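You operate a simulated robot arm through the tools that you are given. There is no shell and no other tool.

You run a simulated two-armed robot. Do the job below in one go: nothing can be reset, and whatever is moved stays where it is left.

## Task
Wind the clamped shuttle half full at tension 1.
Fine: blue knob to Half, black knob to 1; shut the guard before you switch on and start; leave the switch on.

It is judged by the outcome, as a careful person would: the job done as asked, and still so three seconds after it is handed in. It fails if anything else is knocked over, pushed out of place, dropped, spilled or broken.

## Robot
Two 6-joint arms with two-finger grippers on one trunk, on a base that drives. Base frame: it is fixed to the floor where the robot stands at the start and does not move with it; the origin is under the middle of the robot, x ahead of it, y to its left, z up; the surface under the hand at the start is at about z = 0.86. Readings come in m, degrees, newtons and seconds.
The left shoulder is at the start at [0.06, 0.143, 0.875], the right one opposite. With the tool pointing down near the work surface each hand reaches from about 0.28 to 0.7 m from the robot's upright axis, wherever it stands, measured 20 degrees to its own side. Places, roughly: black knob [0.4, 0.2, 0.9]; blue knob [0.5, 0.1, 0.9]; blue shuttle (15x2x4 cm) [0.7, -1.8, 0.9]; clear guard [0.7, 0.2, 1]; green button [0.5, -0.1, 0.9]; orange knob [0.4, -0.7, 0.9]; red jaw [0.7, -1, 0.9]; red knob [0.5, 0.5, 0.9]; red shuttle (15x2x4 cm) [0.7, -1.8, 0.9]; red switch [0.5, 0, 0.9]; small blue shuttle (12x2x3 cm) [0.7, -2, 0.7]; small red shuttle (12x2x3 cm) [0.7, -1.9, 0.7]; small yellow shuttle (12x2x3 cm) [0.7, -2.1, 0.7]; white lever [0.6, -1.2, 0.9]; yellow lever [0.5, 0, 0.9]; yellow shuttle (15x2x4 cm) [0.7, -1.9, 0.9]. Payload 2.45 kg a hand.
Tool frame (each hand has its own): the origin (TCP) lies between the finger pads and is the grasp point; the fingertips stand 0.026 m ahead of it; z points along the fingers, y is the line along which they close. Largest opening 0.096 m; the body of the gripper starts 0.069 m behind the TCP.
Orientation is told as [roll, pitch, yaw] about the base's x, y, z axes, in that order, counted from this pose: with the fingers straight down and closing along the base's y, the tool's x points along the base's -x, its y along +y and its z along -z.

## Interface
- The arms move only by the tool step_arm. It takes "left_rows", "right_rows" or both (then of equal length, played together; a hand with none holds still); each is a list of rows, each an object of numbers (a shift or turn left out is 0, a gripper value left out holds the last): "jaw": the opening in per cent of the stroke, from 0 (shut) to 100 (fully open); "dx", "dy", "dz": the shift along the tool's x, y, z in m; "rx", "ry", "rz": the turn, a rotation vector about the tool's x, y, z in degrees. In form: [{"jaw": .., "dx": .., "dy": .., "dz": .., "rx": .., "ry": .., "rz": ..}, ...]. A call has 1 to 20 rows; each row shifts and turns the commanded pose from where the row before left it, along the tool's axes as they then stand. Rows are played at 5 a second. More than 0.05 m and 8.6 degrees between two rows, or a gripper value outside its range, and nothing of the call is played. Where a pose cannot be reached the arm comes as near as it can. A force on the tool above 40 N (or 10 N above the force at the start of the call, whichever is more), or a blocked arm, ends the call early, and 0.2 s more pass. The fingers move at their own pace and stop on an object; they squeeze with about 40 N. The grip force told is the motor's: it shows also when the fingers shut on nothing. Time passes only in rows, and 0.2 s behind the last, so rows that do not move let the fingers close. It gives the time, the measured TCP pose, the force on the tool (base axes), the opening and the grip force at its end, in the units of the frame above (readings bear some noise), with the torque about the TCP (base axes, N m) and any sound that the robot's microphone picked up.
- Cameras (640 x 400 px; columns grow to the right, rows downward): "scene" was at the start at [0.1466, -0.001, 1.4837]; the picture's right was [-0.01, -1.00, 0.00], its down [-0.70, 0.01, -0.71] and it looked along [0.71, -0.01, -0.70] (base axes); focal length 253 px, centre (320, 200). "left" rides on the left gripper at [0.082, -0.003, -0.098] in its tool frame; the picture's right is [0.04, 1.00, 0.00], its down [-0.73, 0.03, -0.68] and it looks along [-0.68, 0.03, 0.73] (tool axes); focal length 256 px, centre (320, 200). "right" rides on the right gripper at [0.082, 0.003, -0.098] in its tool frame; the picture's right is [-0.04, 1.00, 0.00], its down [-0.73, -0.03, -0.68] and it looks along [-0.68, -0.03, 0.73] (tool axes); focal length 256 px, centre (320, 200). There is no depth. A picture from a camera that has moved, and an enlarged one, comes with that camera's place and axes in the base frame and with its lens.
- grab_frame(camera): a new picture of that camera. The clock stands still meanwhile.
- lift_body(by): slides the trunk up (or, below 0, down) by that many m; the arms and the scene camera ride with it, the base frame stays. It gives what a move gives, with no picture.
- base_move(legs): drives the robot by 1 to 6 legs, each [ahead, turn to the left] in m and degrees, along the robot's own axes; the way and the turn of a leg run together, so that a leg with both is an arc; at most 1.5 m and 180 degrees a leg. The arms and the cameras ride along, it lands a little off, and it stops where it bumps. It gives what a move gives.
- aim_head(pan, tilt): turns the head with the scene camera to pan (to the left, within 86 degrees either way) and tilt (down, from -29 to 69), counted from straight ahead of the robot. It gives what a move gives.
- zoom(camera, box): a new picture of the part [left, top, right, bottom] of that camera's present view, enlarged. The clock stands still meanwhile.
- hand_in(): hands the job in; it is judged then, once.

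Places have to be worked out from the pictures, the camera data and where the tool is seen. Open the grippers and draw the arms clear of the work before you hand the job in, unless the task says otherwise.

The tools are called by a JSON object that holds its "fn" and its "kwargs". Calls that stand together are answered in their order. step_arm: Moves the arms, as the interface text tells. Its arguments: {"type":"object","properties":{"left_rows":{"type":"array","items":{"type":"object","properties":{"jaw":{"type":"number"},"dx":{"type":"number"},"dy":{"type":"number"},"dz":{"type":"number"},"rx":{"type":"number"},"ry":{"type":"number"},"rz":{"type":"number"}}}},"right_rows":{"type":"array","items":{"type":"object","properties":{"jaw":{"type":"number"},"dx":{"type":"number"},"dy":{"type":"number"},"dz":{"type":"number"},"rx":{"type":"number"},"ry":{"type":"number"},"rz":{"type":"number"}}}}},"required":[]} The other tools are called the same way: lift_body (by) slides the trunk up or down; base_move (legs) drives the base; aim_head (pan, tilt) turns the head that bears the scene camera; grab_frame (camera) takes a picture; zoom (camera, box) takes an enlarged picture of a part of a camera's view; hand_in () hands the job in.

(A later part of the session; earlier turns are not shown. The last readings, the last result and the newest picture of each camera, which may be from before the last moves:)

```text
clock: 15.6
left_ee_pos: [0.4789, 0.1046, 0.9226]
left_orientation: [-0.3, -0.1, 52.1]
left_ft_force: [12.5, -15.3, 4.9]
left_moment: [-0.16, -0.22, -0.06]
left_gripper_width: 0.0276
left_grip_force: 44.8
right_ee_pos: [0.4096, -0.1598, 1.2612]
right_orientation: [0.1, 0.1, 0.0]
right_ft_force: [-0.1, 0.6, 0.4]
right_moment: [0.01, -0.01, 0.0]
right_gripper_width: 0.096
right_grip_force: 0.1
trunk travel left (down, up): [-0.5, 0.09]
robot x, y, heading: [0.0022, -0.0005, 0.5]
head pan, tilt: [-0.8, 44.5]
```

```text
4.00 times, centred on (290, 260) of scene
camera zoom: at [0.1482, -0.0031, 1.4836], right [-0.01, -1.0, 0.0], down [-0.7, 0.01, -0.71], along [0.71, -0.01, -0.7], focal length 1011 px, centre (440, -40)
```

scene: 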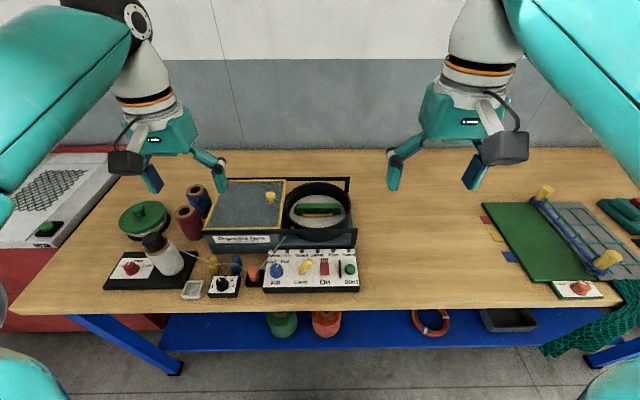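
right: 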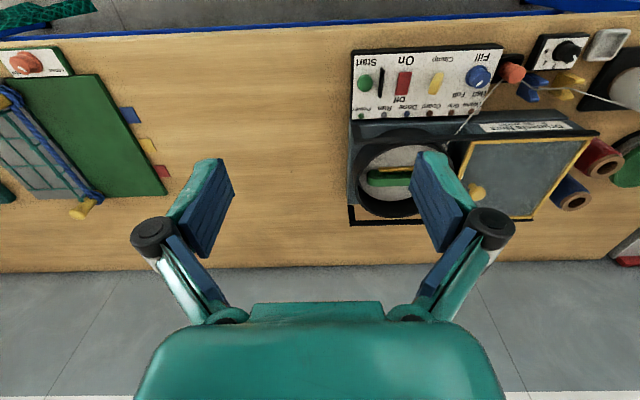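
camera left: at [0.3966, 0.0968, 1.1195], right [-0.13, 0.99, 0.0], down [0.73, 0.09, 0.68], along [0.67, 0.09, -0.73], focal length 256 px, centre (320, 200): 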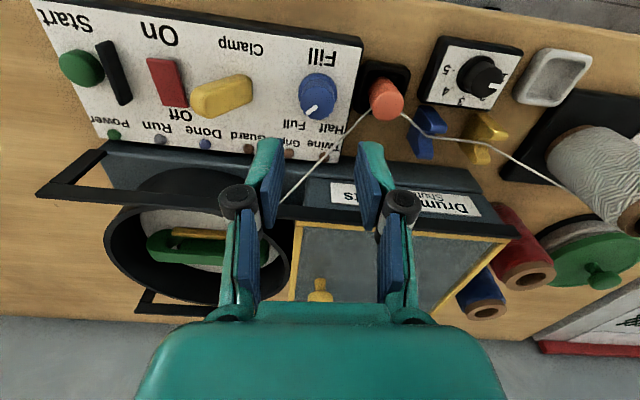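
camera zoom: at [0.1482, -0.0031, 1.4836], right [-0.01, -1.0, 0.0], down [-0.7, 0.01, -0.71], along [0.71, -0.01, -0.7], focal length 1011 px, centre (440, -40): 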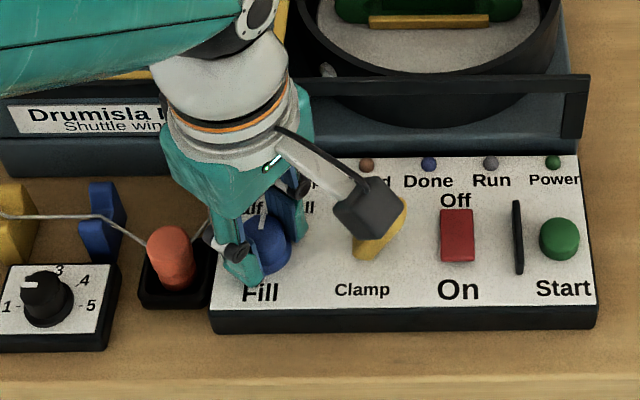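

The knob follows; its pointer is now nearly straight ahead. I relieve the 2 mm side load and turn 20° further, then look at the twine clearance again.

{"fn": "step_arm", "kwargs": {"left_rows": [{"dy": -0.0018}, {"rz": -5}, {"rz": -5}, {"rz": -5}, {"rz": -5}, {}]}}

{"fn": "grab_frame", "kwargs": {"camera": "left"}}

{"fn": "zoom", "kwargs": {"camera": "scene", "box": [210, 210, 370, 310]}}

{"fn": "zoom", "kwargs": {"camera": "right", "box": [340, 30, 640, 210]}}

```text
clock: 17.0
left_ee_pos: [0.4794, 0.1041, 0.9218]
left_orientation: [0.0, 0.0, 72.1]
left_ft_force: [10.6, -13.8, 3.0]
left_moment: [0.0, -0.25, -0.05]
left_gripper_width: 0.0275
left_grip_force: 45.4
right_ee_pos: [0.4099, -0.1615, 1.261]
right_orientation: [0.1, 0.1, 0.0]
right_ft_force: [0.0, 0.0, 0.2]
right_moment: [0.0, 0.01, 0.02]
right_gripper_width: 0.0958
right_grip_force: 0.1
trunk travel left (down, up): [-0.5, 0.09]
robot x, y, heading: [-0.0016, -0.0007, -0.1]
head pan, tilt: [-0.8, 44.5]
```

```text
taken
camera left: at [0.457, 0.0244, 1.0204], right [-0.96, 0.27, 0.0], down [0.2, 0.71, 0.68], along [0.18, 0.65, -0.73], focal length 256 px, centre (320, 200)
```

left: 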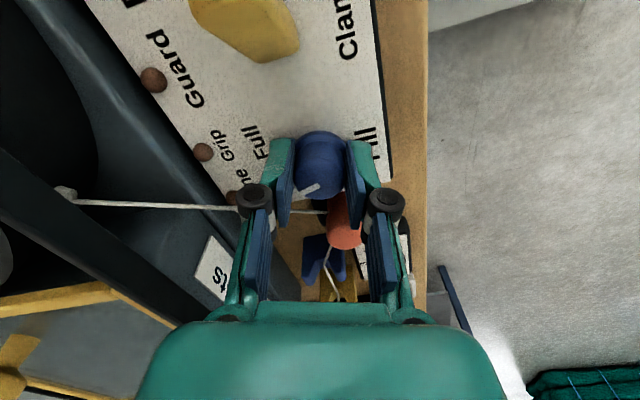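

```text
4.00 times, centred on (290, 260) of scene
camera zoom: at [0.1481, -0.0029, 1.4836], right [-0.01, -1.0, 0.0], down [-0.7, 0.01, -0.71], along [0.71, -0.01, -0.7], focal length 1011 px, centre (440, -40)
```

zoom: 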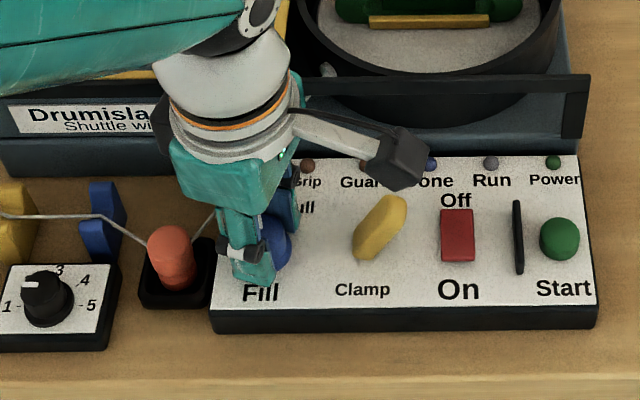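

```text
2.13 times, centred on (490, 120) of right
camera zoom: at [0.3286, -0.1584, 1.3591], right [0.04, 1.0, 0.0], down [0.73, -0.03, 0.68], along [0.68, -0.03, -0.74], focal length 546 px, centre (-43, 371)
```

zoom: 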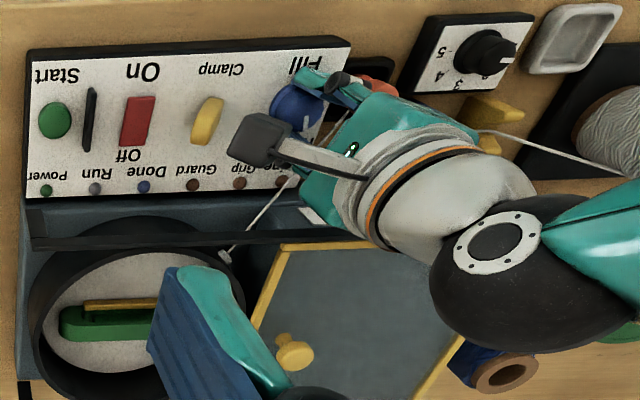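

Total turn so far is 60°, so about 30° remains. To keep the knuckles away from the twine I'll release, rise, turn the hand back and take a second grip.

{"fn": "step_arm", "kwargs": {"left_rows": [{"dx": 0.0018, "dy": -0.0025}, {"jaw": 43}, {}, {"dz": -0.02}, {"dz": -0.03}, {"rz": 8}, {"rz": 8}, {"rz": 8}, {"rz": 8}, {"rz": 8}, {"rz": 8}, {"rz": 4}, {}]}}

{"fn": "zoom", "kwargs": {"camera": "left", "box": [200, 50, 440, 200]}}

{"fn": "zoom", "kwargs": {"camera": "scene", "box": [250, 225, 330, 285]}}

```text
clock: 19.8
left_ee_pos: [0.4799, 0.1027, 0.972]
left_orientation: [0.1, 0.0, 19.9]
left_ft_force: [0.2, -1.2, -0.5]
left_moment: [-0.01, -0.02, 0.02]
left_gripper_width: 0.0413
left_grip_force: 0.0
right_ee_pos: [0.4095, -0.1592, 1.2618]
right_orientation: [0.1, 0.0, -0.1]
right_ft_force: [0.3, -0.5, 0.7]
right_moment: [0.0, -0.03, 0.02]
right_gripper_width: 0.096
right_grip_force: 0.0
trunk travel left (down, up): [-0.5, 0.09]
robot x, y, heading: [0.0001, -0.0021, 0.1]
head pan, tilt: [-0.8, 44.5]
```

```text
2.67 times, centred on (320, 125) of left
camera zoom: at [0.4047, 0.0706, 1.0702], right [-0.38, 0.93, 0.0], down [0.68, 0.28, 0.68], along [0.63, 0.26, -0.73], focal length 683 px, centre (320, 400)
```

zoom: 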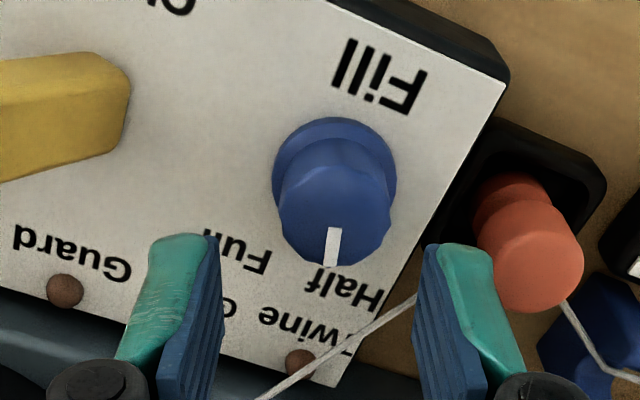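

```text
6.67 times, centred on (290, 255) of scene
camera zoom: at [0.1467, -0.001, 1.4837], right [-0.01, -1.0, 0.0], down [-0.7, 0.01, -0.71], along [0.71, -0.01, -0.7], focal length 1686 px, centre (520, -167)
```

zoom: 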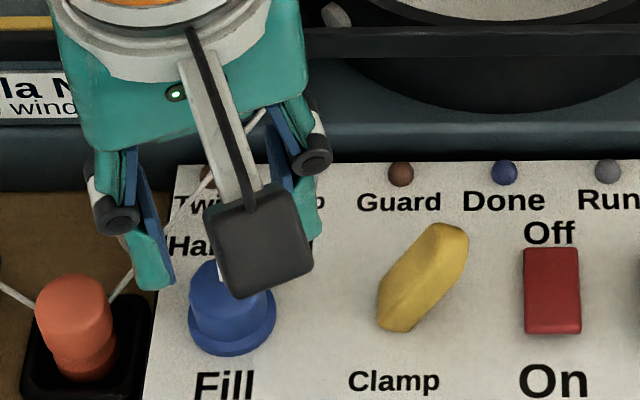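

The pointer now stands about 18° left of ahead, so 25° more brings it symmetric to where Full was (~43°). Contact data put the knob axis at about [0.480, 0.106]; I'll recentre by 3 mm, descend and regrip.

{"fn": "step_arm", "kwargs": {"left_rows": [{"dy": 0.0033, "dx": -0.001, "dz": 0.02}, {"dz": 0.02}, {"dz": 0.013}, {}, {"jaw": 28}, {"jaw": 14}, {"jaw": 14}]}}

{"fn": "zoom", "kwargs": {"camera": "left", "box": [200, 80, 440, 230]}}

```text
clock: 21.4
left_ee_pos: [0.4798, 0.106, 0.9183]
left_orientation: [0.0, 0.0, 20.1]
left_ft_force: [-1.0, 1.5, 3.6]
left_moment: [0.05, -0.01, 0.02]
left_gripper_width: 0.0296
left_grip_force: 45.2
right_ee_pos: [0.4085, -0.1597, 1.2615]
right_orientation: [-0.1, 0.0, -0.1]
right_ft_force: [-0.1, 1.3, 0.5]
right_moment: [-0.02, 0.0, 0.0]
right_gripper_width: 0.0959
right_grip_force: 0.1
trunk travel left (down, up): [-0.5, 0.09]
robot x, y, heading: [0.0001, -0.0009, 0.0]
head pan, tilt: [-0.8, 44.5]
```

```text
2.67 times, centred on (320, 155) of left
camera zoom: at [0.4042, 0.0745, 1.0177], right [-0.38, 0.92, 0.0], down [0.68, 0.28, 0.68], along [0.63, 0.26, -0.73], focal length 683 px, centre (320, 320)
```

zoom: 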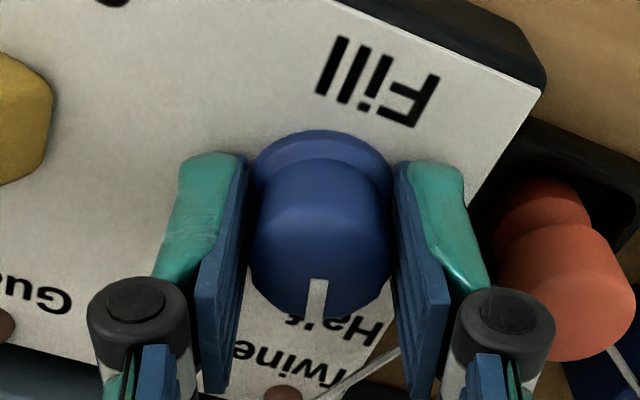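

A clean second grip with almost no side load. Turning the remaining 25° counter‑clockwise.

{"fn": "step_arm", "kwargs": {"left_rows": [{"rz": -5}, {"rz": -5}, {"rz": -5}, {"rz": -5}, {"rz": -5}, {}]}}

{"fn": "zoom", "kwargs": {"camera": "left", "box": [200, 80, 440, 230]}}

{"fn": "zoom", "kwargs": {"camera": "scene", "box": [250, 225, 330, 285]}}

```text
clock: 22.8
left_ee_pos: [0.4788, 0.1071, 0.9202]
left_orientation: [-0.1, -0.1, 45.1]
left_ft_force: [3.0, 2.9, 9.2]
left_moment: [0.19, -0.16, 0.03]
left_gripper_width: 0.0297
left_grip_force: 45.2
right_ee_pos: [0.4083, -0.1596, 1.2625]
right_orientation: [0.1, 0.0, -0.1]
right_ft_force: [0.2, 0.2, -0.1]
right_moment: [0.04, 0.02, -0.01]
right_gripper_width: 0.0961
right_grip_force: 0.0
trunk travel left (down, up): [-0.5, 0.09]
robot x, y, heading: [0.0012, -0.0024, -0.1]
head pan, tilt: [-0.8, 44.5]
```

```text
2.67 times, centred on (320, 155) of left
camera zoom: at [0.4244, 0.0454, 1.0178], right [-0.74, 0.68, 0.0], down [0.5, 0.54, 0.68], along [0.46, 0.5, -0.73], focal length 683 px, centre (320, 320)
```

zoom: 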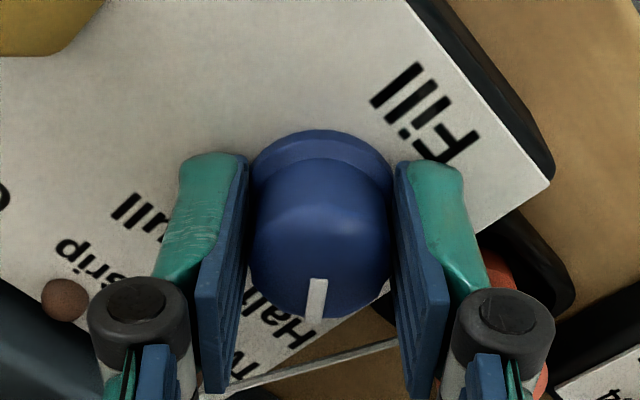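

```text
6.67 times, centred on (290, 255) of scene
camera zoom: at [0.1464, -0.0007, 1.4838], right [-0.01, -1.0, 0.0], down [-0.7, 0.01, -0.71], along [0.71, -0.01, -0.7], focal length 1686 px, centre (520, -167)
```

zoom: 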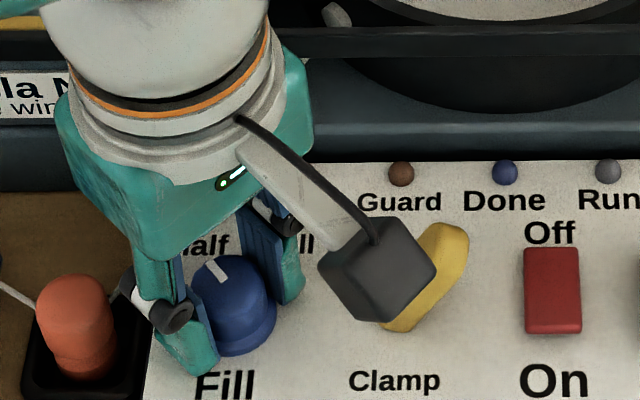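

The pointer now looks about 42° left, toward Half. I release, lift clear and verify.

{"fn": "step_arm", "kwargs": {"left_rows": [{"jaw": 43}, {}, {"dz": -0.02}, {"dz": -0.03}, {"dz": -0.04}, {"dz": -0.04, "rz": 8}, {"rz": 8}, {"rz": 8}, {"rz": 8}, {"rz": 8}, {"rz": 5}]}}

{"fn": "grab_frame", "kwargs": {"camera": "left"}}

{"fn": "zoom", "kwargs": {"camera": "left", "box": [240, 40, 400, 140]}}

{"fn": "zoom", "kwargs": {"camera": "scene", "box": [250, 225, 330, 285]}}

```text
clock: 25.2
left_ee_pos: [0.4786, 0.1058, 1.0498]
left_orientation: [0.0, -0.1, -0.1]
left_ft_force: [0.0, 0.0, 1.7]
left_moment: [0.03, 0.03, 0.01]
left_gripper_width: 0.0412
left_grip_force: 0.0
right_ee_pos: [0.4088, -0.1593, 1.2627]
right_orientation: [0.0, 0.1, 0.0]
right_ft_force: [-0.1, 0.1, 0.1]
right_moment: [0.01, -0.01, 0.02]
right_gripper_width: 0.0961
right_grip_force: 0.2
trunk travel left (down, up): [-0.5, 0.09]
robot x, y, heading: [-0.0006, -0.0049, -0.1]
head pan, tilt: [-0.8, 44.5]
```

```text
taken
camera left: at [0.398, 0.1026, 1.1477], right [-0.04, 1.0, 0.0], down [0.73, 0.03, 0.68], along [0.68, 0.03, -0.73], focal length 256 px, centre (320, 200)
```

left: 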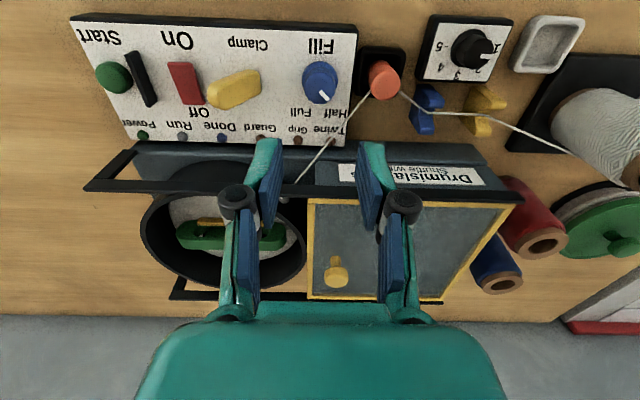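

```text
4.00 times, centred on (320, 90) of left
camera zoom: at [0.398, 0.1026, 1.1477], right [-0.04, 1.0, 0.0], down [0.73, 0.03, 0.68], along [0.68, 0.03, -0.73], focal length 1024 px, centre (320, 640)
```

zoom: 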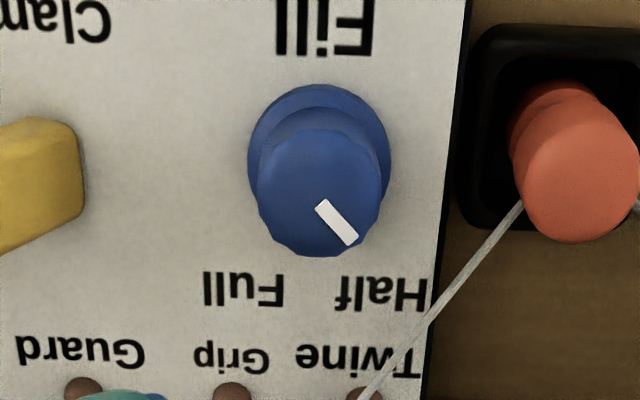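

```text
6.67 times, centred on (290, 255) of scene
camera zoom: at [0.1467, -0.001, 1.4837], right [-0.01, -1.0, 0.0], down [-0.7, 0.01, -0.71], along [0.71, -0.01, -0.7], focal length 1686 px, centre (520, -167)
```

zoom: 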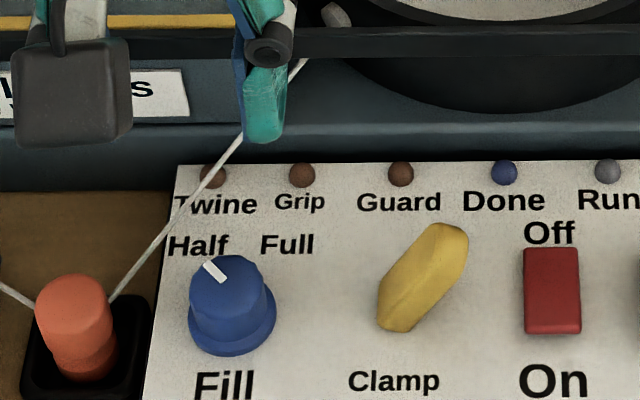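

Blue knob's pointer is now at Half (about 42° left), mirror of where it was. Next is the guard: its knob is at about [0.668, 0.134, 0.984] and must slide right by about 0.195 m, which is near my reach limit; I'll look down to see whether there is room to drive closer.

{"fn": "aim_head", "kwargs": {"pan": 0, "tilt": 69}}

{"fn": "grab_frame", "kwargs": {"camera": "scene"}}

```text
clock: 26.1
left_ee_pos: [0.4783, 0.107, 1.0505]
left_orientation: [0.1, 0.0, 0.1]
left_ft_force: [0.0, -0.7, 0.0]
left_moment: [-0.02, 0.01, -0.01]
left_gripper_width: 0.0416
left_grip_force: 0.0
right_ee_pos: [0.4077, -0.1596, 1.2612]
right_orientation: [0.0, 0.0, -0.1]
right_ft_force: [-0.2, -0.5, -0.8]
right_moment: [0.01, 0.01, 0.01]
right_gripper_width: 0.0961
right_grip_force: 0.1
trunk travel left (down, up): [-0.5, 0.09]
robot x, y, heading: [-0.0016, 0.0024, -0.1]
head pan, tilt: [0.0, 68.8]
```

```text
taken
camera scene: at [0.1209, 0.0001, 1.4542], right [0.0, -1.0, 0.0], down [-0.93, 0.0, -0.36], along [0.36, 0.0, -0.93], focal length 253 px, centre (320, 200)
```

scene: 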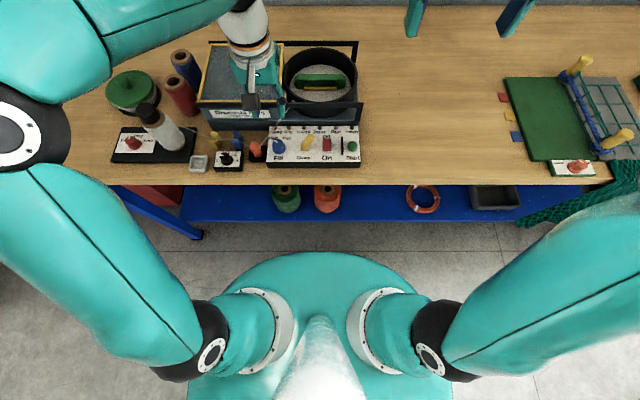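

There is little room in front of the base, so I won't drive. Instead I'll raise the trunk and tilt the left hand forward, which extends reach; first the head goes back and the trunk goes up.

{"fn": "lift_body", "kwargs": {"by": 0.085}}

{"fn": "aim_head", "kwargs": {"pan": 0, "tilt": 50}}

{"fn": "step_arm", "kwargs": {"left_rows": [{"ry": -8.4}, {"ry": -8.4}, {"ry": -8.2}, {}]}}

{"fn": "grab_frame", "kwargs": {"camera": "scene"}}

{"fn": "grab_frame", "kwargs": {"camera": "left"}}

```text
clock: 27.3
left_ee_pos: [0.4789, 0.1056, 1.1352]
left_orientation: [0.0, 0.0, 0.0]
left_ft_force: [0.2, -0.5, -0.1]
left_moment: [-0.03, 0.01, 0.02]
left_gripper_width: 0.0412
left_grip_force: 0.0
right_ee_pos: [0.4098, -0.1595, 1.3467]
right_orientation: [0.0, 0.0, 0.0]
right_ft_force: [0.6, 0.3, 0.6]
right_moment: [-0.01, 0.0, -0.01]
right_gripper_width: 0.0962
right_grip_force: 0.0
trunk travel left (down, up): [-0.585, 0.005]
robot x, y, heading: [-0.0006, 0.0006, 0.2]
head pan, tilt: [0.0, 68.8]
```

```text
clock: 28.1
left_ee_pos: [0.4795, 0.1071, 1.1353]
left_orientation: [0.0, 0.0, 0.0]
left_ft_force: [0.2, 0.6, 0.2]
left_moment: [-0.01, 0.0, 0.04]
left_gripper_width: 0.0412
left_grip_force: 0.0
right_ee_pos: [0.4093, -0.1593, 1.3477]
right_orientation: [-0.1, 0.0, 0.0]
right_ft_force: [0.5, 0.0, -0.8]
right_moment: [0.02, 0.03, -0.04]
right_gripper_width: 0.0959
right_grip_force: 0.1
trunk travel left (down, up): [-0.585, 0.005]
robot x, y, heading: [0.0002, 0.0001, -0.3]
head pan, tilt: [0.0, 50.0]
```

```text
clock: 29.1
left_ee_pos: [0.4798, 0.1066, 1.1344]
left_orientation: [0.0, -25.0, 0.0]
left_ft_force: [0.7, 0.7, -0.1]
left_moment: [0.01, 0.04, 0.0]
left_gripper_width: 0.0412
left_grip_force: 0.0
right_ee_pos: [0.4102, -0.1579, 1.3467]
right_orientation: [0.0, 0.1, 0.0]
right_ft_force: [-0.4, 0.7, 0.7]
right_moment: [-0.03, -0.01, 0.04]
right_gripper_width: 0.0964
right_grip_force: 0.1
trunk travel left (down, up): [-0.585, 0.005]
robot x, y, heading: [-0.0022, 0.0016, -0.0]
head pan, tilt: [0.0, 50.0]
```

```text
taken
camera scene: at [0.1425, -0.0001, 1.561], right [0.0, -1.0, 0.0], down [-0.77, 0.0, -0.64], along [0.64, 0.0, -0.77], focal length 253 px, centre (320, 200)
```

scene: 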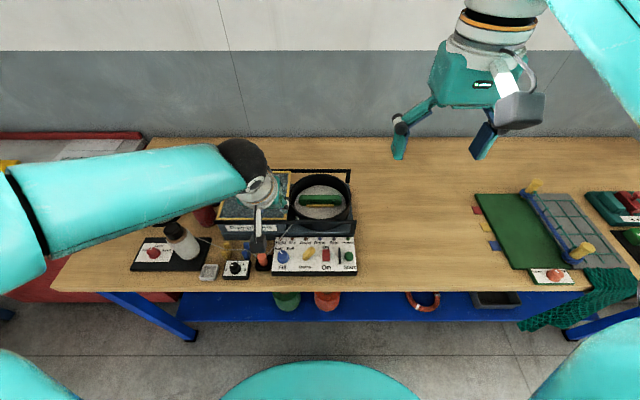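

```text
taken
camera left: at [0.3646, 0.1019, 1.189], right [-0.04, 1.0, -0.02], down [0.38, 0.03, 0.93], along [0.93, 0.03, -0.38], focal length 256 px, centre (320, 200)
```

left: 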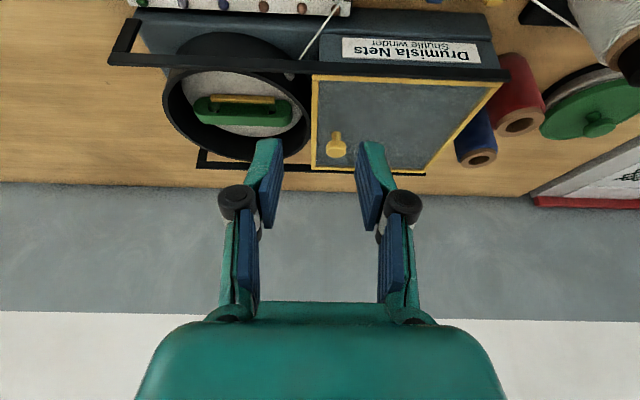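

Tilt reached well. I now bring the tilted left hand to a pre‑approach point about 7 cm short of the guard knob, along the finger direction.

{"fn": "step_arm", "kwargs": {"left_rows": [{"dx": -0.0214, "dz": 0.0274, "dy": 0.0057}, {"dx": -0.0214, "dz": 0.0274, "dy": 0.0057}, {"dx": -0.0214, "dz": 0.0274, "dy": 0.0057}, {"dx": -0.0214, "dz": 0.0274, "dy": 0.0057}, {"dx": -0.0214, "dz": 0.0274, "dy": 0.0057}, {}]}}

{"fn": "grab_frame", "kwargs": {"camera": "left"}}

{"fn": "zoom", "kwargs": {"camera": "scene", "box": [180, 140, 380, 280]}}

```text
clock: 30.5
left_ee_pos: [0.634, 0.1359, 1.0575]
left_orientation: [0.0, -24.9, 0.2]
left_ft_force: [-0.9, -0.2, 0.0]
left_moment: [0.01, -0.01, 0.02]
left_gripper_width: 0.0413
left_grip_force: 0.1
right_ee_pos: [0.408, -0.1598, 1.3473]
right_orientation: [0.0, 0.0, -0.1]
right_ft_force: [-0.1, -0.2, -0.1]
right_moment: [0.01, 0.0, -0.02]
right_gripper_width: 0.0963
right_grip_force: 0.1
trunk travel left (down, up): [-0.585, 0.005]
robot x, y, heading: [0.0013, 0.0003, -0.1]
head pan, tilt: [0.0, 50.0]
```

```text
taken
camera left: at [0.5182, 0.1318, 1.1112], right [-0.04, 1.0, -0.02], down [0.38, 0.03, 0.93], along [0.93, 0.03, -0.38], focal length 256 px, centre (320, 200)
```

left: 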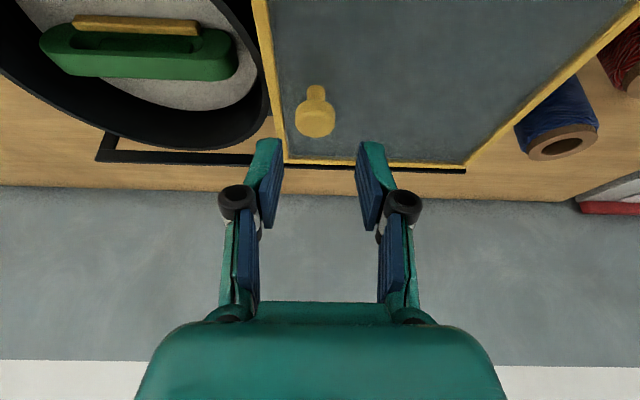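

```text
2.86 times, centred on (280, 210) of scene
camera zoom: at [0.141, 0.0, 1.5612], right [0.0, -1.0, 0.0], down [-0.77, 0.0, -0.64], along [0.64, 0.0, -0.77], focal length 722 px, centre (434, 171)
```

zoom: 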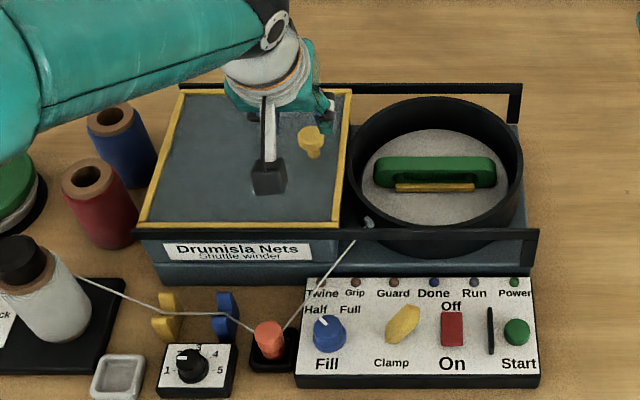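

The knob cap lies almost exactly on the tool axis, ~7 cm ahead and ~3 mm to the right. I'll advance 5 cm with that correction and look again.

{"fn": "step_arm", "kwargs": {"left_rows": [{"dz": 0.02, "dy": -0.003}, {"dz": 0.02}, {"dz": 0.01}, {}]}}

{"fn": "zoom", "kwargs": {"camera": "left", "box": [200, 80, 440, 230]}}

{"fn": "zoom", "kwargs": {"camera": "scene", "box": [200, 150, 360, 250]}}

{"fn": "grab_frame", "kwargs": {"camera": "right"}}

```text
clock: 31.5
left_ee_pos: [0.6535, 0.1319, 1.011]
left_orientation: [0.1, -25.1, 0.0]
left_ft_force: [0.6, 0.1, -0.7]
left_moment: [-0.03, -0.02, -0.01]
left_gripper_width: 0.0412
left_grip_force: 0.1
right_ee_pos: [0.4079, -0.1592, 1.3472]
right_orientation: [-0.1, 0.0, 0.0]
right_ft_force: [0.1, 0.5, -0.5]
right_moment: [0.03, -0.01, -0.01]
right_gripper_width: 0.0959
right_grip_force: 0.0
trunk travel left (down, up): [-0.585, 0.005]
robot x, y, heading: [-0.0021, 0.0003, 0.0]
head pan, tilt: [0.0, 50.0]
```

```text
2.67 times, centred on (320, 155) of left
camera zoom: at [0.5395, 0.1275, 1.0641], right [-0.04, 1.0, -0.02], down [0.38, 0.03, 0.93], along [0.93, 0.03, -0.38], focal length 683 px, centre (320, 320)
```

zoom: 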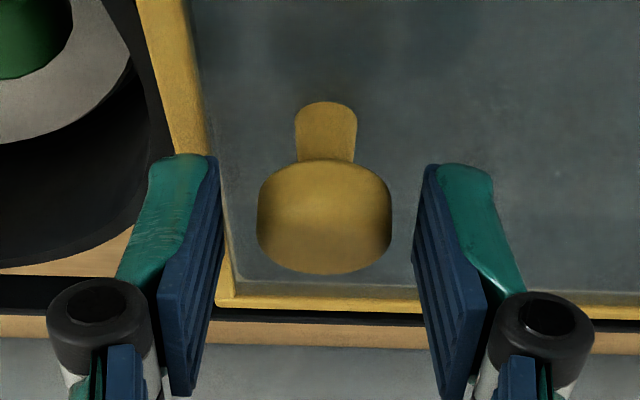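

```text
4.00 times, centred on (280, 200) of scene
camera zoom: at [0.1419, 0.0001, 1.5611], right [0.0, -1.0, 0.0], down [-0.77, 0.0, -0.64], along [0.64, 0.0, -0.77], focal length 1011 px, centre (480, 200)
```

zoom: 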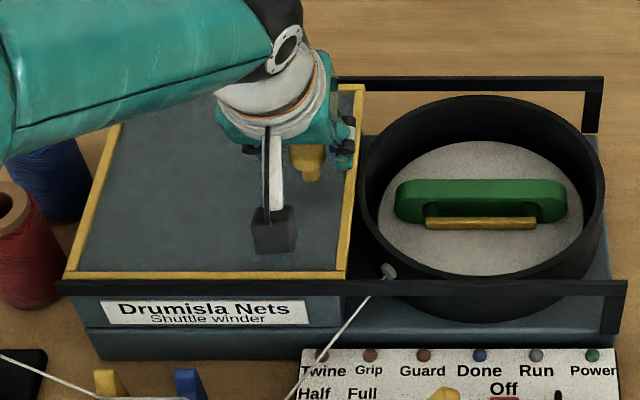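

```text
taken
camera right: at [0.3273, -0.1566, 1.4447], right [0.04, 1.0, 0.0], down [0.73, -0.03, 0.68], along [0.68, -0.03, -0.73], focal length 256 px, centre (320, 200)
```

right: 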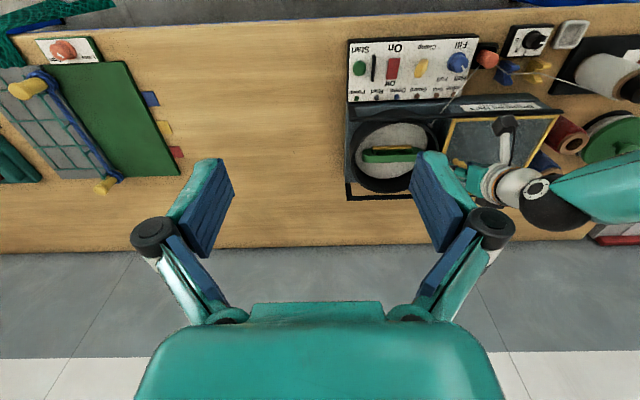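

The cap is between the fingertips, centred. I advance ~18 mm more (tips to z ≈ 0.973, about 1 cm above the plate) and narrow the fingers to loosely straddle the knob.

{"fn": "step_arm", "kwargs": {"left_rows": [{"dz": 0.009, "dx": -0.002}, {"dz": 0.009, "dx": -0.002}, {"jaw": 37}, {}]}}

{"fn": "zoom", "kwargs": {"camera": "left", "box": [200, 80, 440, 230]}}

{"fn": "zoom", "kwargs": {"camera": "scene", "box": [230, 150, 330, 220]}}

```text
clock: 32.5
left_ee_pos: [0.6666, 0.1316, 0.9989]
left_orientation: [-0.1, -25.2, 0.2]
left_ft_force: [1.1, 0.6, 9.3]
left_moment: [0.05, -0.03, 0.02]
left_gripper_width: 0.0358
left_grip_force: 0.1
right_ee_pos: [0.408, -0.159, 1.3473]
right_orientation: [0.1, -0.1, 0.1]
right_ft_force: [-0.5, 0.6, 0.0]
right_moment: [0.02, -0.02, 0.0]
right_gripper_width: 0.096
right_grip_force: 0.1
trunk travel left (down, up): [-0.585, 0.005]
robot x, y, heading: [0.0, 0.001, 0.2]
head pan, tilt: [0.0, 50.0]
```

```text
2.67 times, centred on (320, 155) of left
camera zoom: at [0.5512, 0.1279, 1.0514], right [-0.04, 1.0, -0.02], down [0.37, 0.03, 0.93], along [0.93, 0.03, -0.38], focal length 683 px, centre (320, 320)
```

zoom: 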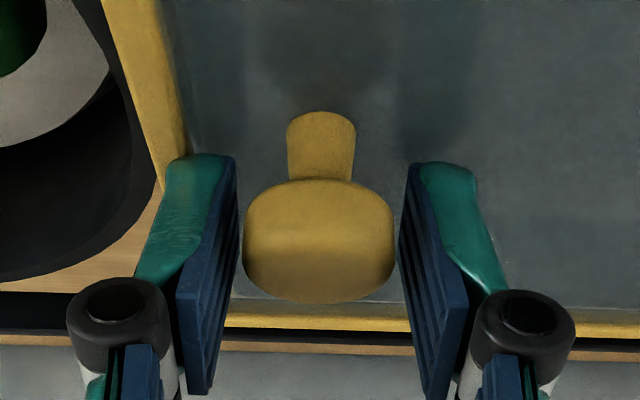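

```text
5.71 times, centred on (280, 185) of scene
camera zoom: at [0.1409, -0.0001, 1.5613], right [0.0, -1.0, 0.0], down [-0.77, 0.0, -0.64], along [0.64, 0.0, -0.77], focal length 1445 px, centre (549, 286)
```

zoom: 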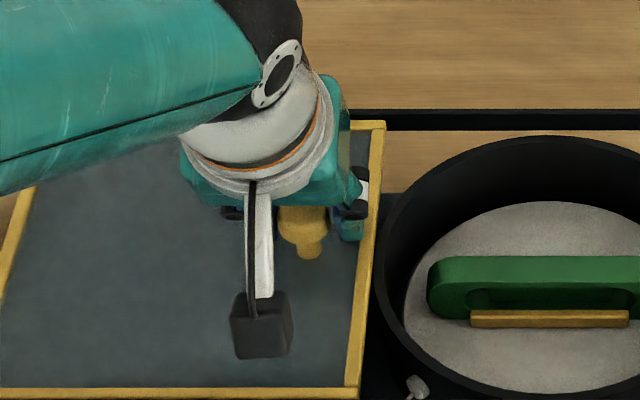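

A 9 N upward force shows the fingertips are just touching the plate, so I back off 6 mm straight up, keeping the knob straddled.

{"fn": "step_arm", "kwargs": {"left_rows": [{"dz": -0.0058, "dx": -0.0027}, {}]}}

{"fn": "zoom", "kwargs": {"camera": "left", "box": [200, 80, 440, 230]}}

```text
clock: 33.1
left_ee_pos: [0.6656, 0.1312, 1.0023]
left_orientation: [0.0, -24.9, 0.1]
left_ft_force: [0.7, 0.4, 0.2]
left_moment: [0.0, 0.02, -0.02]
left_gripper_width: 0.0356
left_grip_force: 0.1
right_ee_pos: [0.4086, -0.1583, 1.3463]
right_orientation: [0.1, 0.0, -0.1]
right_ft_force: [0.3, 0.4, -0.3]
right_moment: [0.0, 0.02, -0.02]
right_gripper_width: 0.0959
right_grip_force: 0.1
trunk travel left (down, up): [-0.585, 0.005]
robot x, y, heading: [-0.002, -0.0011, 0.0]
head pan, tilt: [0.0, 50.0]
```

```text
2.67 times, centred on (320, 155) of left
camera zoom: at [0.551, 0.1282, 1.0565], right [-0.04, 1.0, -0.02], down [0.38, 0.03, 0.92], along [0.92, 0.03, -0.38], focal length 683 px, centre (320, 320)
```

zoom: 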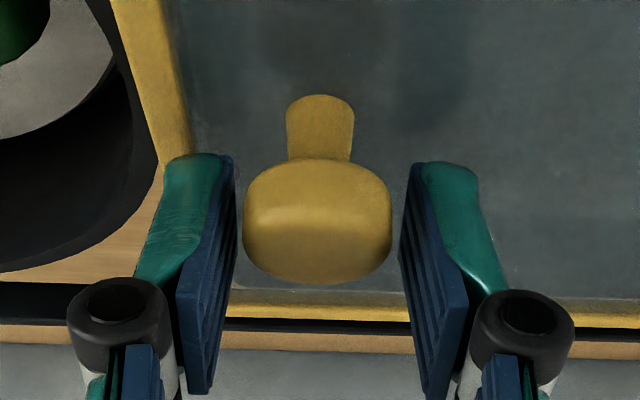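

No contact now, and the cap sits between the pads. I start sliding the guard to the right, first 3 cm to see that it follows.

{"fn": "step_arm", "kwargs": {"left_rows": [{"dy": -0.008}, {"dy": -0.008}, {"dy": -0.008}, {"dy": -0.008}]}}

{"fn": "zoom", "kwargs": {"camera": "left", "box": [200, 80, 440, 230]}}

{"fn": "zoom", "kwargs": {"camera": "scene", "box": [200, 150, 360, 250]}}

```text
clock: 34.1
left_ee_pos: [0.667, 0.0987, 1.002]
left_orientation: [0.0, -24.9, 0.0]
left_ft_force: [0.2, 0.4, -0.5]
left_moment: [0.02, 0.0, -0.03]
left_gripper_width: 0.0362
left_grip_force: 0.3
right_ee_pos: [0.4088, -0.1589, 1.347]
right_orientation: [0.0, 0.1, 0.0]
right_ft_force: [-0.2, -0.9, 0.7]
right_moment: [0.0, 0.02, 0.0]
right_gripper_width: 0.0959
right_grip_force: 0.0
trunk travel left (down, up): [-0.585, 0.005]
robot x, y, heading: [0.0001, 0.0014, -0.2]
head pan, tilt: [0.0, 50.0]
```

```text
2.67 times, centred on (320, 155) of left
camera zoom: at [0.5519, 0.0954, 1.0566], right [-0.04, 1.0, -0.02], down [0.38, 0.03, 0.93], along [0.93, 0.03, -0.38], focal length 683 px, centre (320, 320)
```

zoom: 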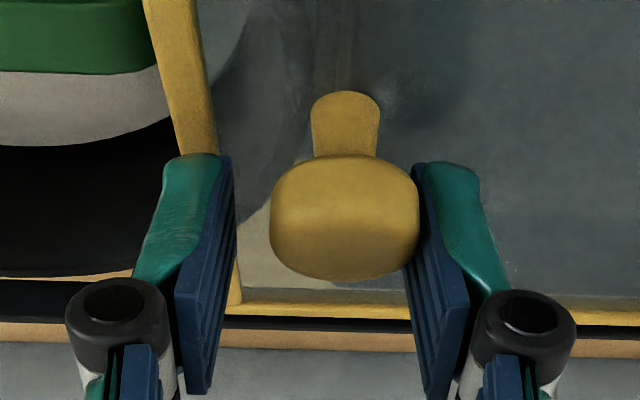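

```text
4.00 times, centred on (280, 200) of scene
camera zoom: at [0.1422, 0.0, 1.561], right [0.0, -1.0, 0.0], down [-0.77, 0.0, -0.64], along [0.64, 0.0, -0.77], focal length 1011 px, centre (480, 200)
```

zoom: 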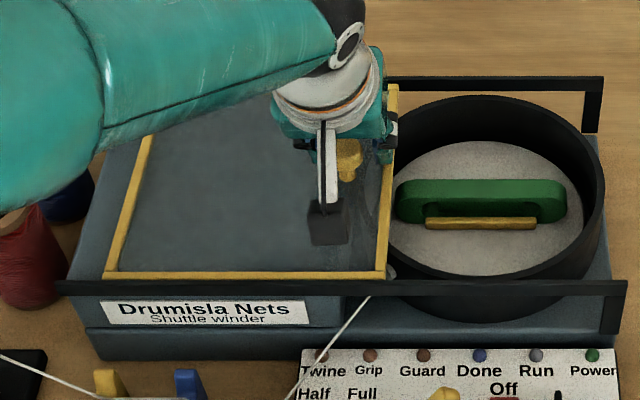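

The guard glides with almost no force. I continue 12 cm further to the right.

{"fn": "step_arm", "kwargs": {"left_rows": [{"dy": -0.012}, {"dy": -0.012}, {"dy": -0.012}, {"dy": -0.012}, {"dy": -0.012}, {"dy": -0.012}, {"dy": -0.012}, {"dy": -0.012}, {"dy": -0.012}, {"dy": -0.012}]}}

{"fn": "zoom", "kwargs": {"camera": "left", "box": [160, 60, 480, 260]}}

{"fn": "zoom", "kwargs": {"camera": "scene", "box": [200, 150, 380, 260]}}

```text
clock: 36.3
left_ee_pos: [0.6671, -0.0218, 1.0025]
left_orientation: [-0.1, -25.0, 0.1]
left_ft_force: [0.4, 0.6, -0.2]
left_moment: [-0.01, 0.01, -0.04]
left_gripper_width: 0.0361
left_grip_force: 0.3
right_ee_pos: [0.4089, -0.1584, 1.3468]
right_orientation: [0.0, -0.1, 0.0]
right_ft_force: [-0.1, 0.1, 1.0]
right_moment: [-0.01, -0.01, -0.01]
right_gripper_width: 0.0959
right_grip_force: 0.0
trunk travel left (down, up): [-0.585, 0.005]
robot x, y, heading: [-0.0036, 0.0009, 0.3]
head pan, tilt: [0.0, 50.0]
```

```text
2.00 times, centred on (320, 160) of left
camera zoom: at [0.5517, -0.025, 1.0567], right [-0.04, 1.0, -0.02], down [0.38, 0.03, 0.93], along [0.92, 0.03, -0.38], focal length 512 px, centre (320, 280)
```

zoom: 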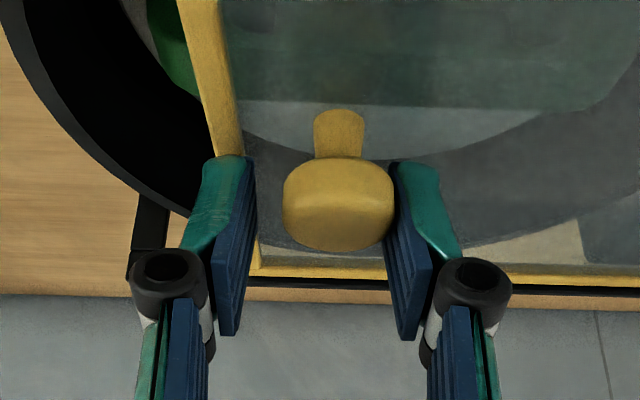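

```text
3.56 times, centred on (290, 205) of scene
camera zoom: at [0.1422, -0.0001, 1.561], right [0.0, -1.0, 0.0], down [-0.77, 0.0, -0.64], along [0.64, 0.0, -0.77], focal length 899 px, centre (427, 182)
```

zoom: 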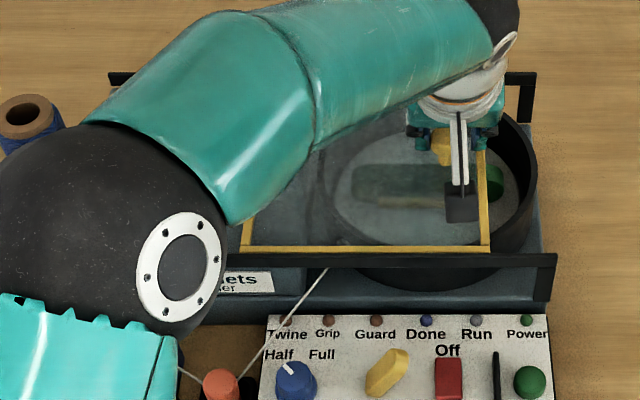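

The guard now covers most of the drum, with about 4 cm of travel left to the end post. I go on with smaller steps, watching the force.

{"fn": "step_arm", "kwargs": {"left_rows": [{"dy": -0.006}, {"dy": -0.006}, {"dy": -0.006}, {"dy": -0.006}, {"dy": -0.006}]}}

{"fn": "zoom", "kwargs": {"camera": "left", "box": [160, 60, 480, 260]}}

{"fn": "zoom", "kwargs": {"camera": "scene", "box": [240, 150, 380, 260]}}

```text
clock: 37.5
left_ee_pos: [0.6666, -0.0505, 1.0025]
left_orientation: [0.0, -25.0, 0.1]
left_ft_force: [0.5, 0.1, 0.3]
left_moment: [0.01, 0.02, 0.01]
left_gripper_width: 0.0358
left_grip_force: 0.0
right_ee_pos: [0.4096, -0.1586, 1.3455]
right_orientation: [0.0, 0.0, 0.0]
right_ft_force: [0.5, -0.8, 0.0]
right_moment: [0.01, 0.0, 0.01]
right_gripper_width: 0.0959
right_grip_force: 0.1
trunk travel left (down, up): [-0.585, 0.005]
robot x, y, heading: [0.0, -0.0006, 0.1]
head pan, tilt: [0.0, 50.0]
```

```text
2.00 times, centred on (320, 160) of left
camera zoom: at [0.5514, -0.0549, 1.0567], right [-0.04, 1.0, -0.02], down [0.38, 0.03, 0.93], along [0.93, 0.03, -0.38], focal length 512 px, centre (320, 280)
```

zoom: 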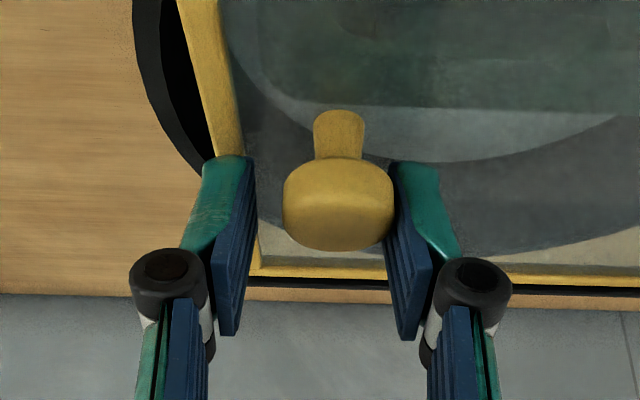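

```text
3.64 times, centred on (310, 205) of scene
camera zoom: at [0.1422, -0.0001, 1.561], right [0.0, -1.0, 0.0], down [-0.77, 0.0, -0.64], along [0.64, 0.0, -0.77], focal length 919 px, centre (356, 182)
```

zoom: 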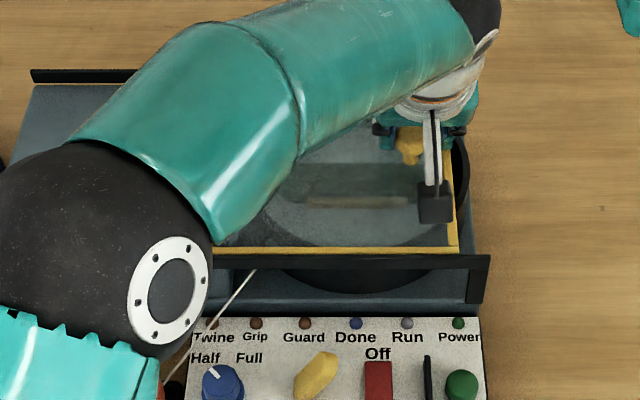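

Still free moving, with the frame about 1.5 cm from the end post. I keep nudging in 3–4 mm steps.

{"fn": "step_arm", "kwargs": {"left_rows": [{"dy": -0.004}, {"dy": -0.004}, {"dy": -0.003}]}}

{"fn": "zoom", "kwargs": {"camera": "left", "box": [160, 60, 480, 260]}}

{"fn": "zoom", "kwargs": {"camera": "scene", "box": [290, 150, 380, 260]}}

```text
clock: 38.3
left_ee_pos: [0.6663, -0.0611, 1.0033]
left_orientation: [0.0, -25.1, 0.2]
left_ft_force: [0.2, -0.4, 0.9]
left_moment: [-0.02, 0.01, 0.0]
left_gripper_width: 0.0356
left_grip_force: 0.0
right_ee_pos: [0.4094, -0.1589, 1.3467]
right_orientation: [0.0, 0.0, 0.1]
right_ft_force: [-1.1, -0.4, -0.5]
right_moment: [0.01, 0.01, -0.02]
right_gripper_width: 0.0958
right_grip_force: 0.0
trunk travel left (down, up): [-0.585, 0.005]
robot x, y, heading: [0.0042, -0.0003, 0.2]
head pan, tilt: [0.0, 50.0]
```

```text
2.00 times, centred on (320, 160) of left
camera zoom: at [0.5514, -0.0651, 1.0569], right [-0.04, 1.0, -0.02], down [0.38, 0.03, 0.93], along [0.93, 0.03, -0.38], focal length 512 px, centre (320, 280)
```

zoom: 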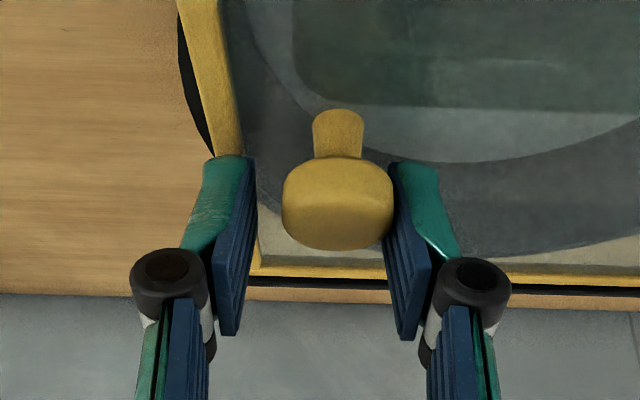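

```text
3.64 times, centred on (335, 205) of scene
camera zoom: at [0.1422, -0.0001, 1.561], right [0.0, -1.0, 0.0], down [-0.77, 0.0, -0.64], along [0.64, 0.0, -0.77], focal length 919 px, centre (266, 182)
```

zoom: 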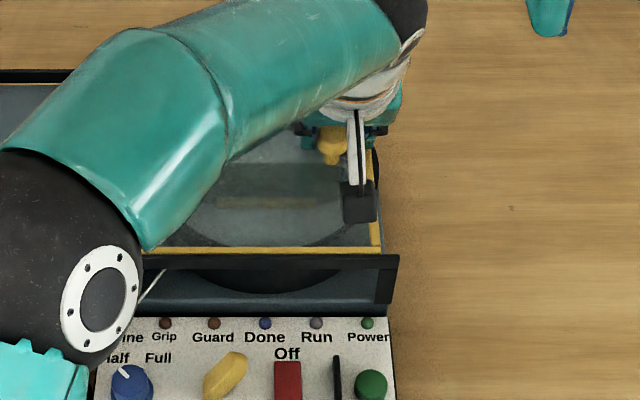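

Only a few millimetres of drum edge remain visible beyond the frame. I nudge further in 3 mm steps, waiting for the end stop to show in the force.

{"fn": "step_arm", "kwargs": {"left_rows": [{"dy": -0.003}, {"dy": -0.003}, {"dy": -0.003}]}}

{"fn": "zoom", "kwargs": {"camera": "left", "box": [160, 60, 480, 260]}}

{"fn": "zoom", "kwargs": {"camera": "scene", "box": [310, 180, 370, 260]}}

```text
clock: 39.1
left_ee_pos: [0.6669, -0.0697, 1.0008]
left_orientation: [0.1, -24.9, 0.0]
left_ft_force: [-1.0, -0.3, -0.1]
left_moment: [0.02, 0.01, 0.01]
left_gripper_width: 0.0352
left_grip_force: 0.0
right_ee_pos: [0.4095, -0.1587, 1.3476]
right_orientation: [0.0, 0.0, 0.0]
right_ft_force: [0.7, -0.1, -0.2]
right_moment: [-0.01, 0.03, 0.0]
right_gripper_width: 0.096
right_grip_force: 0.1
trunk travel left (down, up): [-0.585, 0.005]
robot x, y, heading: [-0.0018, 0.0021, -0.3]
head pan, tilt: [0.0, 50.0]
```

```text
2.00 times, centred on (320, 160) of left
camera zoom: at [0.5512, -0.0741, 1.0564], right [-0.04, 1.0, -0.02], down [0.38, 0.03, 0.93], along [0.93, 0.03, -0.38], focal length 512 px, centre (320, 280)
```

zoom: 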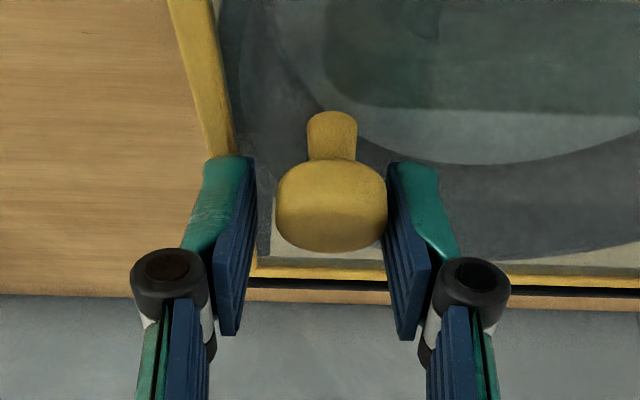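

```text
5.00 times, centred on (340, 220) of scene
camera zoom: at [0.1421, -0.0001, 1.561], right [0.0, -1.0, 0.0], down [-0.77, 0.0, -0.64], along [0.64, 0.0, -0.77], focal length 1264 px, centre (220, 100)
```

zoom: 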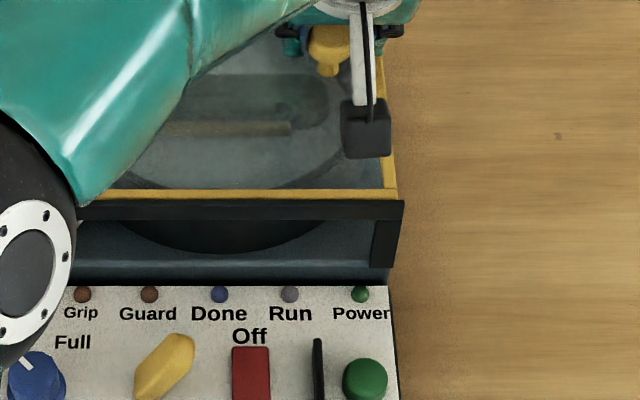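

The frame is about flush with the end post and the cap even moved slightly ahead of the finger. I push another few millimetres to confirm that it is against its stop.

{"fn": "step_arm", "kwargs": {"left_rows": [{"dy": -0.003}, {"dy": -0.002}, {}]}}

{"fn": "zoom", "kwargs": {"camera": "left", "box": [160, 60, 480, 260]}}

{"fn": "zoom", "kwargs": {"camera": "scene", "box": [310, 180, 370, 260]}}

```text
clock: 39.9
left_ee_pos: [0.6668, -0.0744, 1.002]
left_orientation: [0.0, -25.0, 0.1]
left_ft_force: [-2.3, 5.6, -1.6]
left_moment: [0.1, 0.03, 0.03]
left_gripper_width: 0.0393
left_grip_force: 2.9
right_ee_pos: [0.4092, -0.1577, 1.3461]
right_orientation: [-0.1, -0.1, 0.0]
right_ft_force: [0.5, 0.2, -0.2]
right_moment: [-0.01, -0.02, -0.01]
right_gripper_width: 0.0962
right_grip_force: 0.1
trunk travel left (down, up): [-0.585, 0.005]
robot x, y, heading: [-0.0001, 0.0016, -0.1]
head pan, tilt: [0.0, 50.0]
```

```text
2.00 times, centred on (320, 160) of left
camera zoom: at [0.5515, -0.0779, 1.0563], right [-0.04, 1.0, -0.02], down [0.38, 0.03, 0.92], along [0.92, 0.03, -0.38], focal length 512 px, centre (320, 280)
```

zoom: 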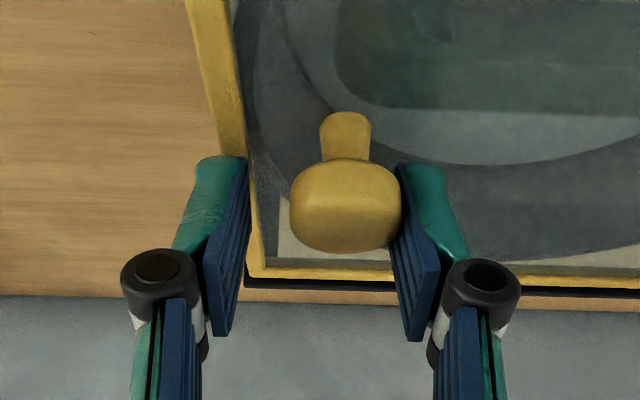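

```text
5.00 times, centred on (340, 220) of scene
camera zoom: at [0.142, 0.0009, 1.561], right [0.0, -1.0, 0.0], down [-0.77, 0.0, -0.64], along [0.64, 0.0, -0.77], focal length 1264 px, centre (220, 100)
```

zoom: 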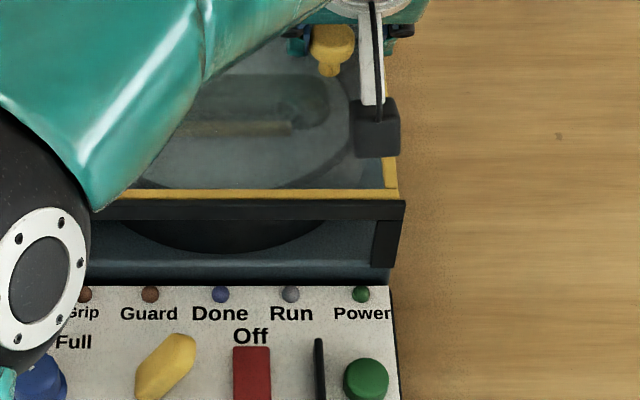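

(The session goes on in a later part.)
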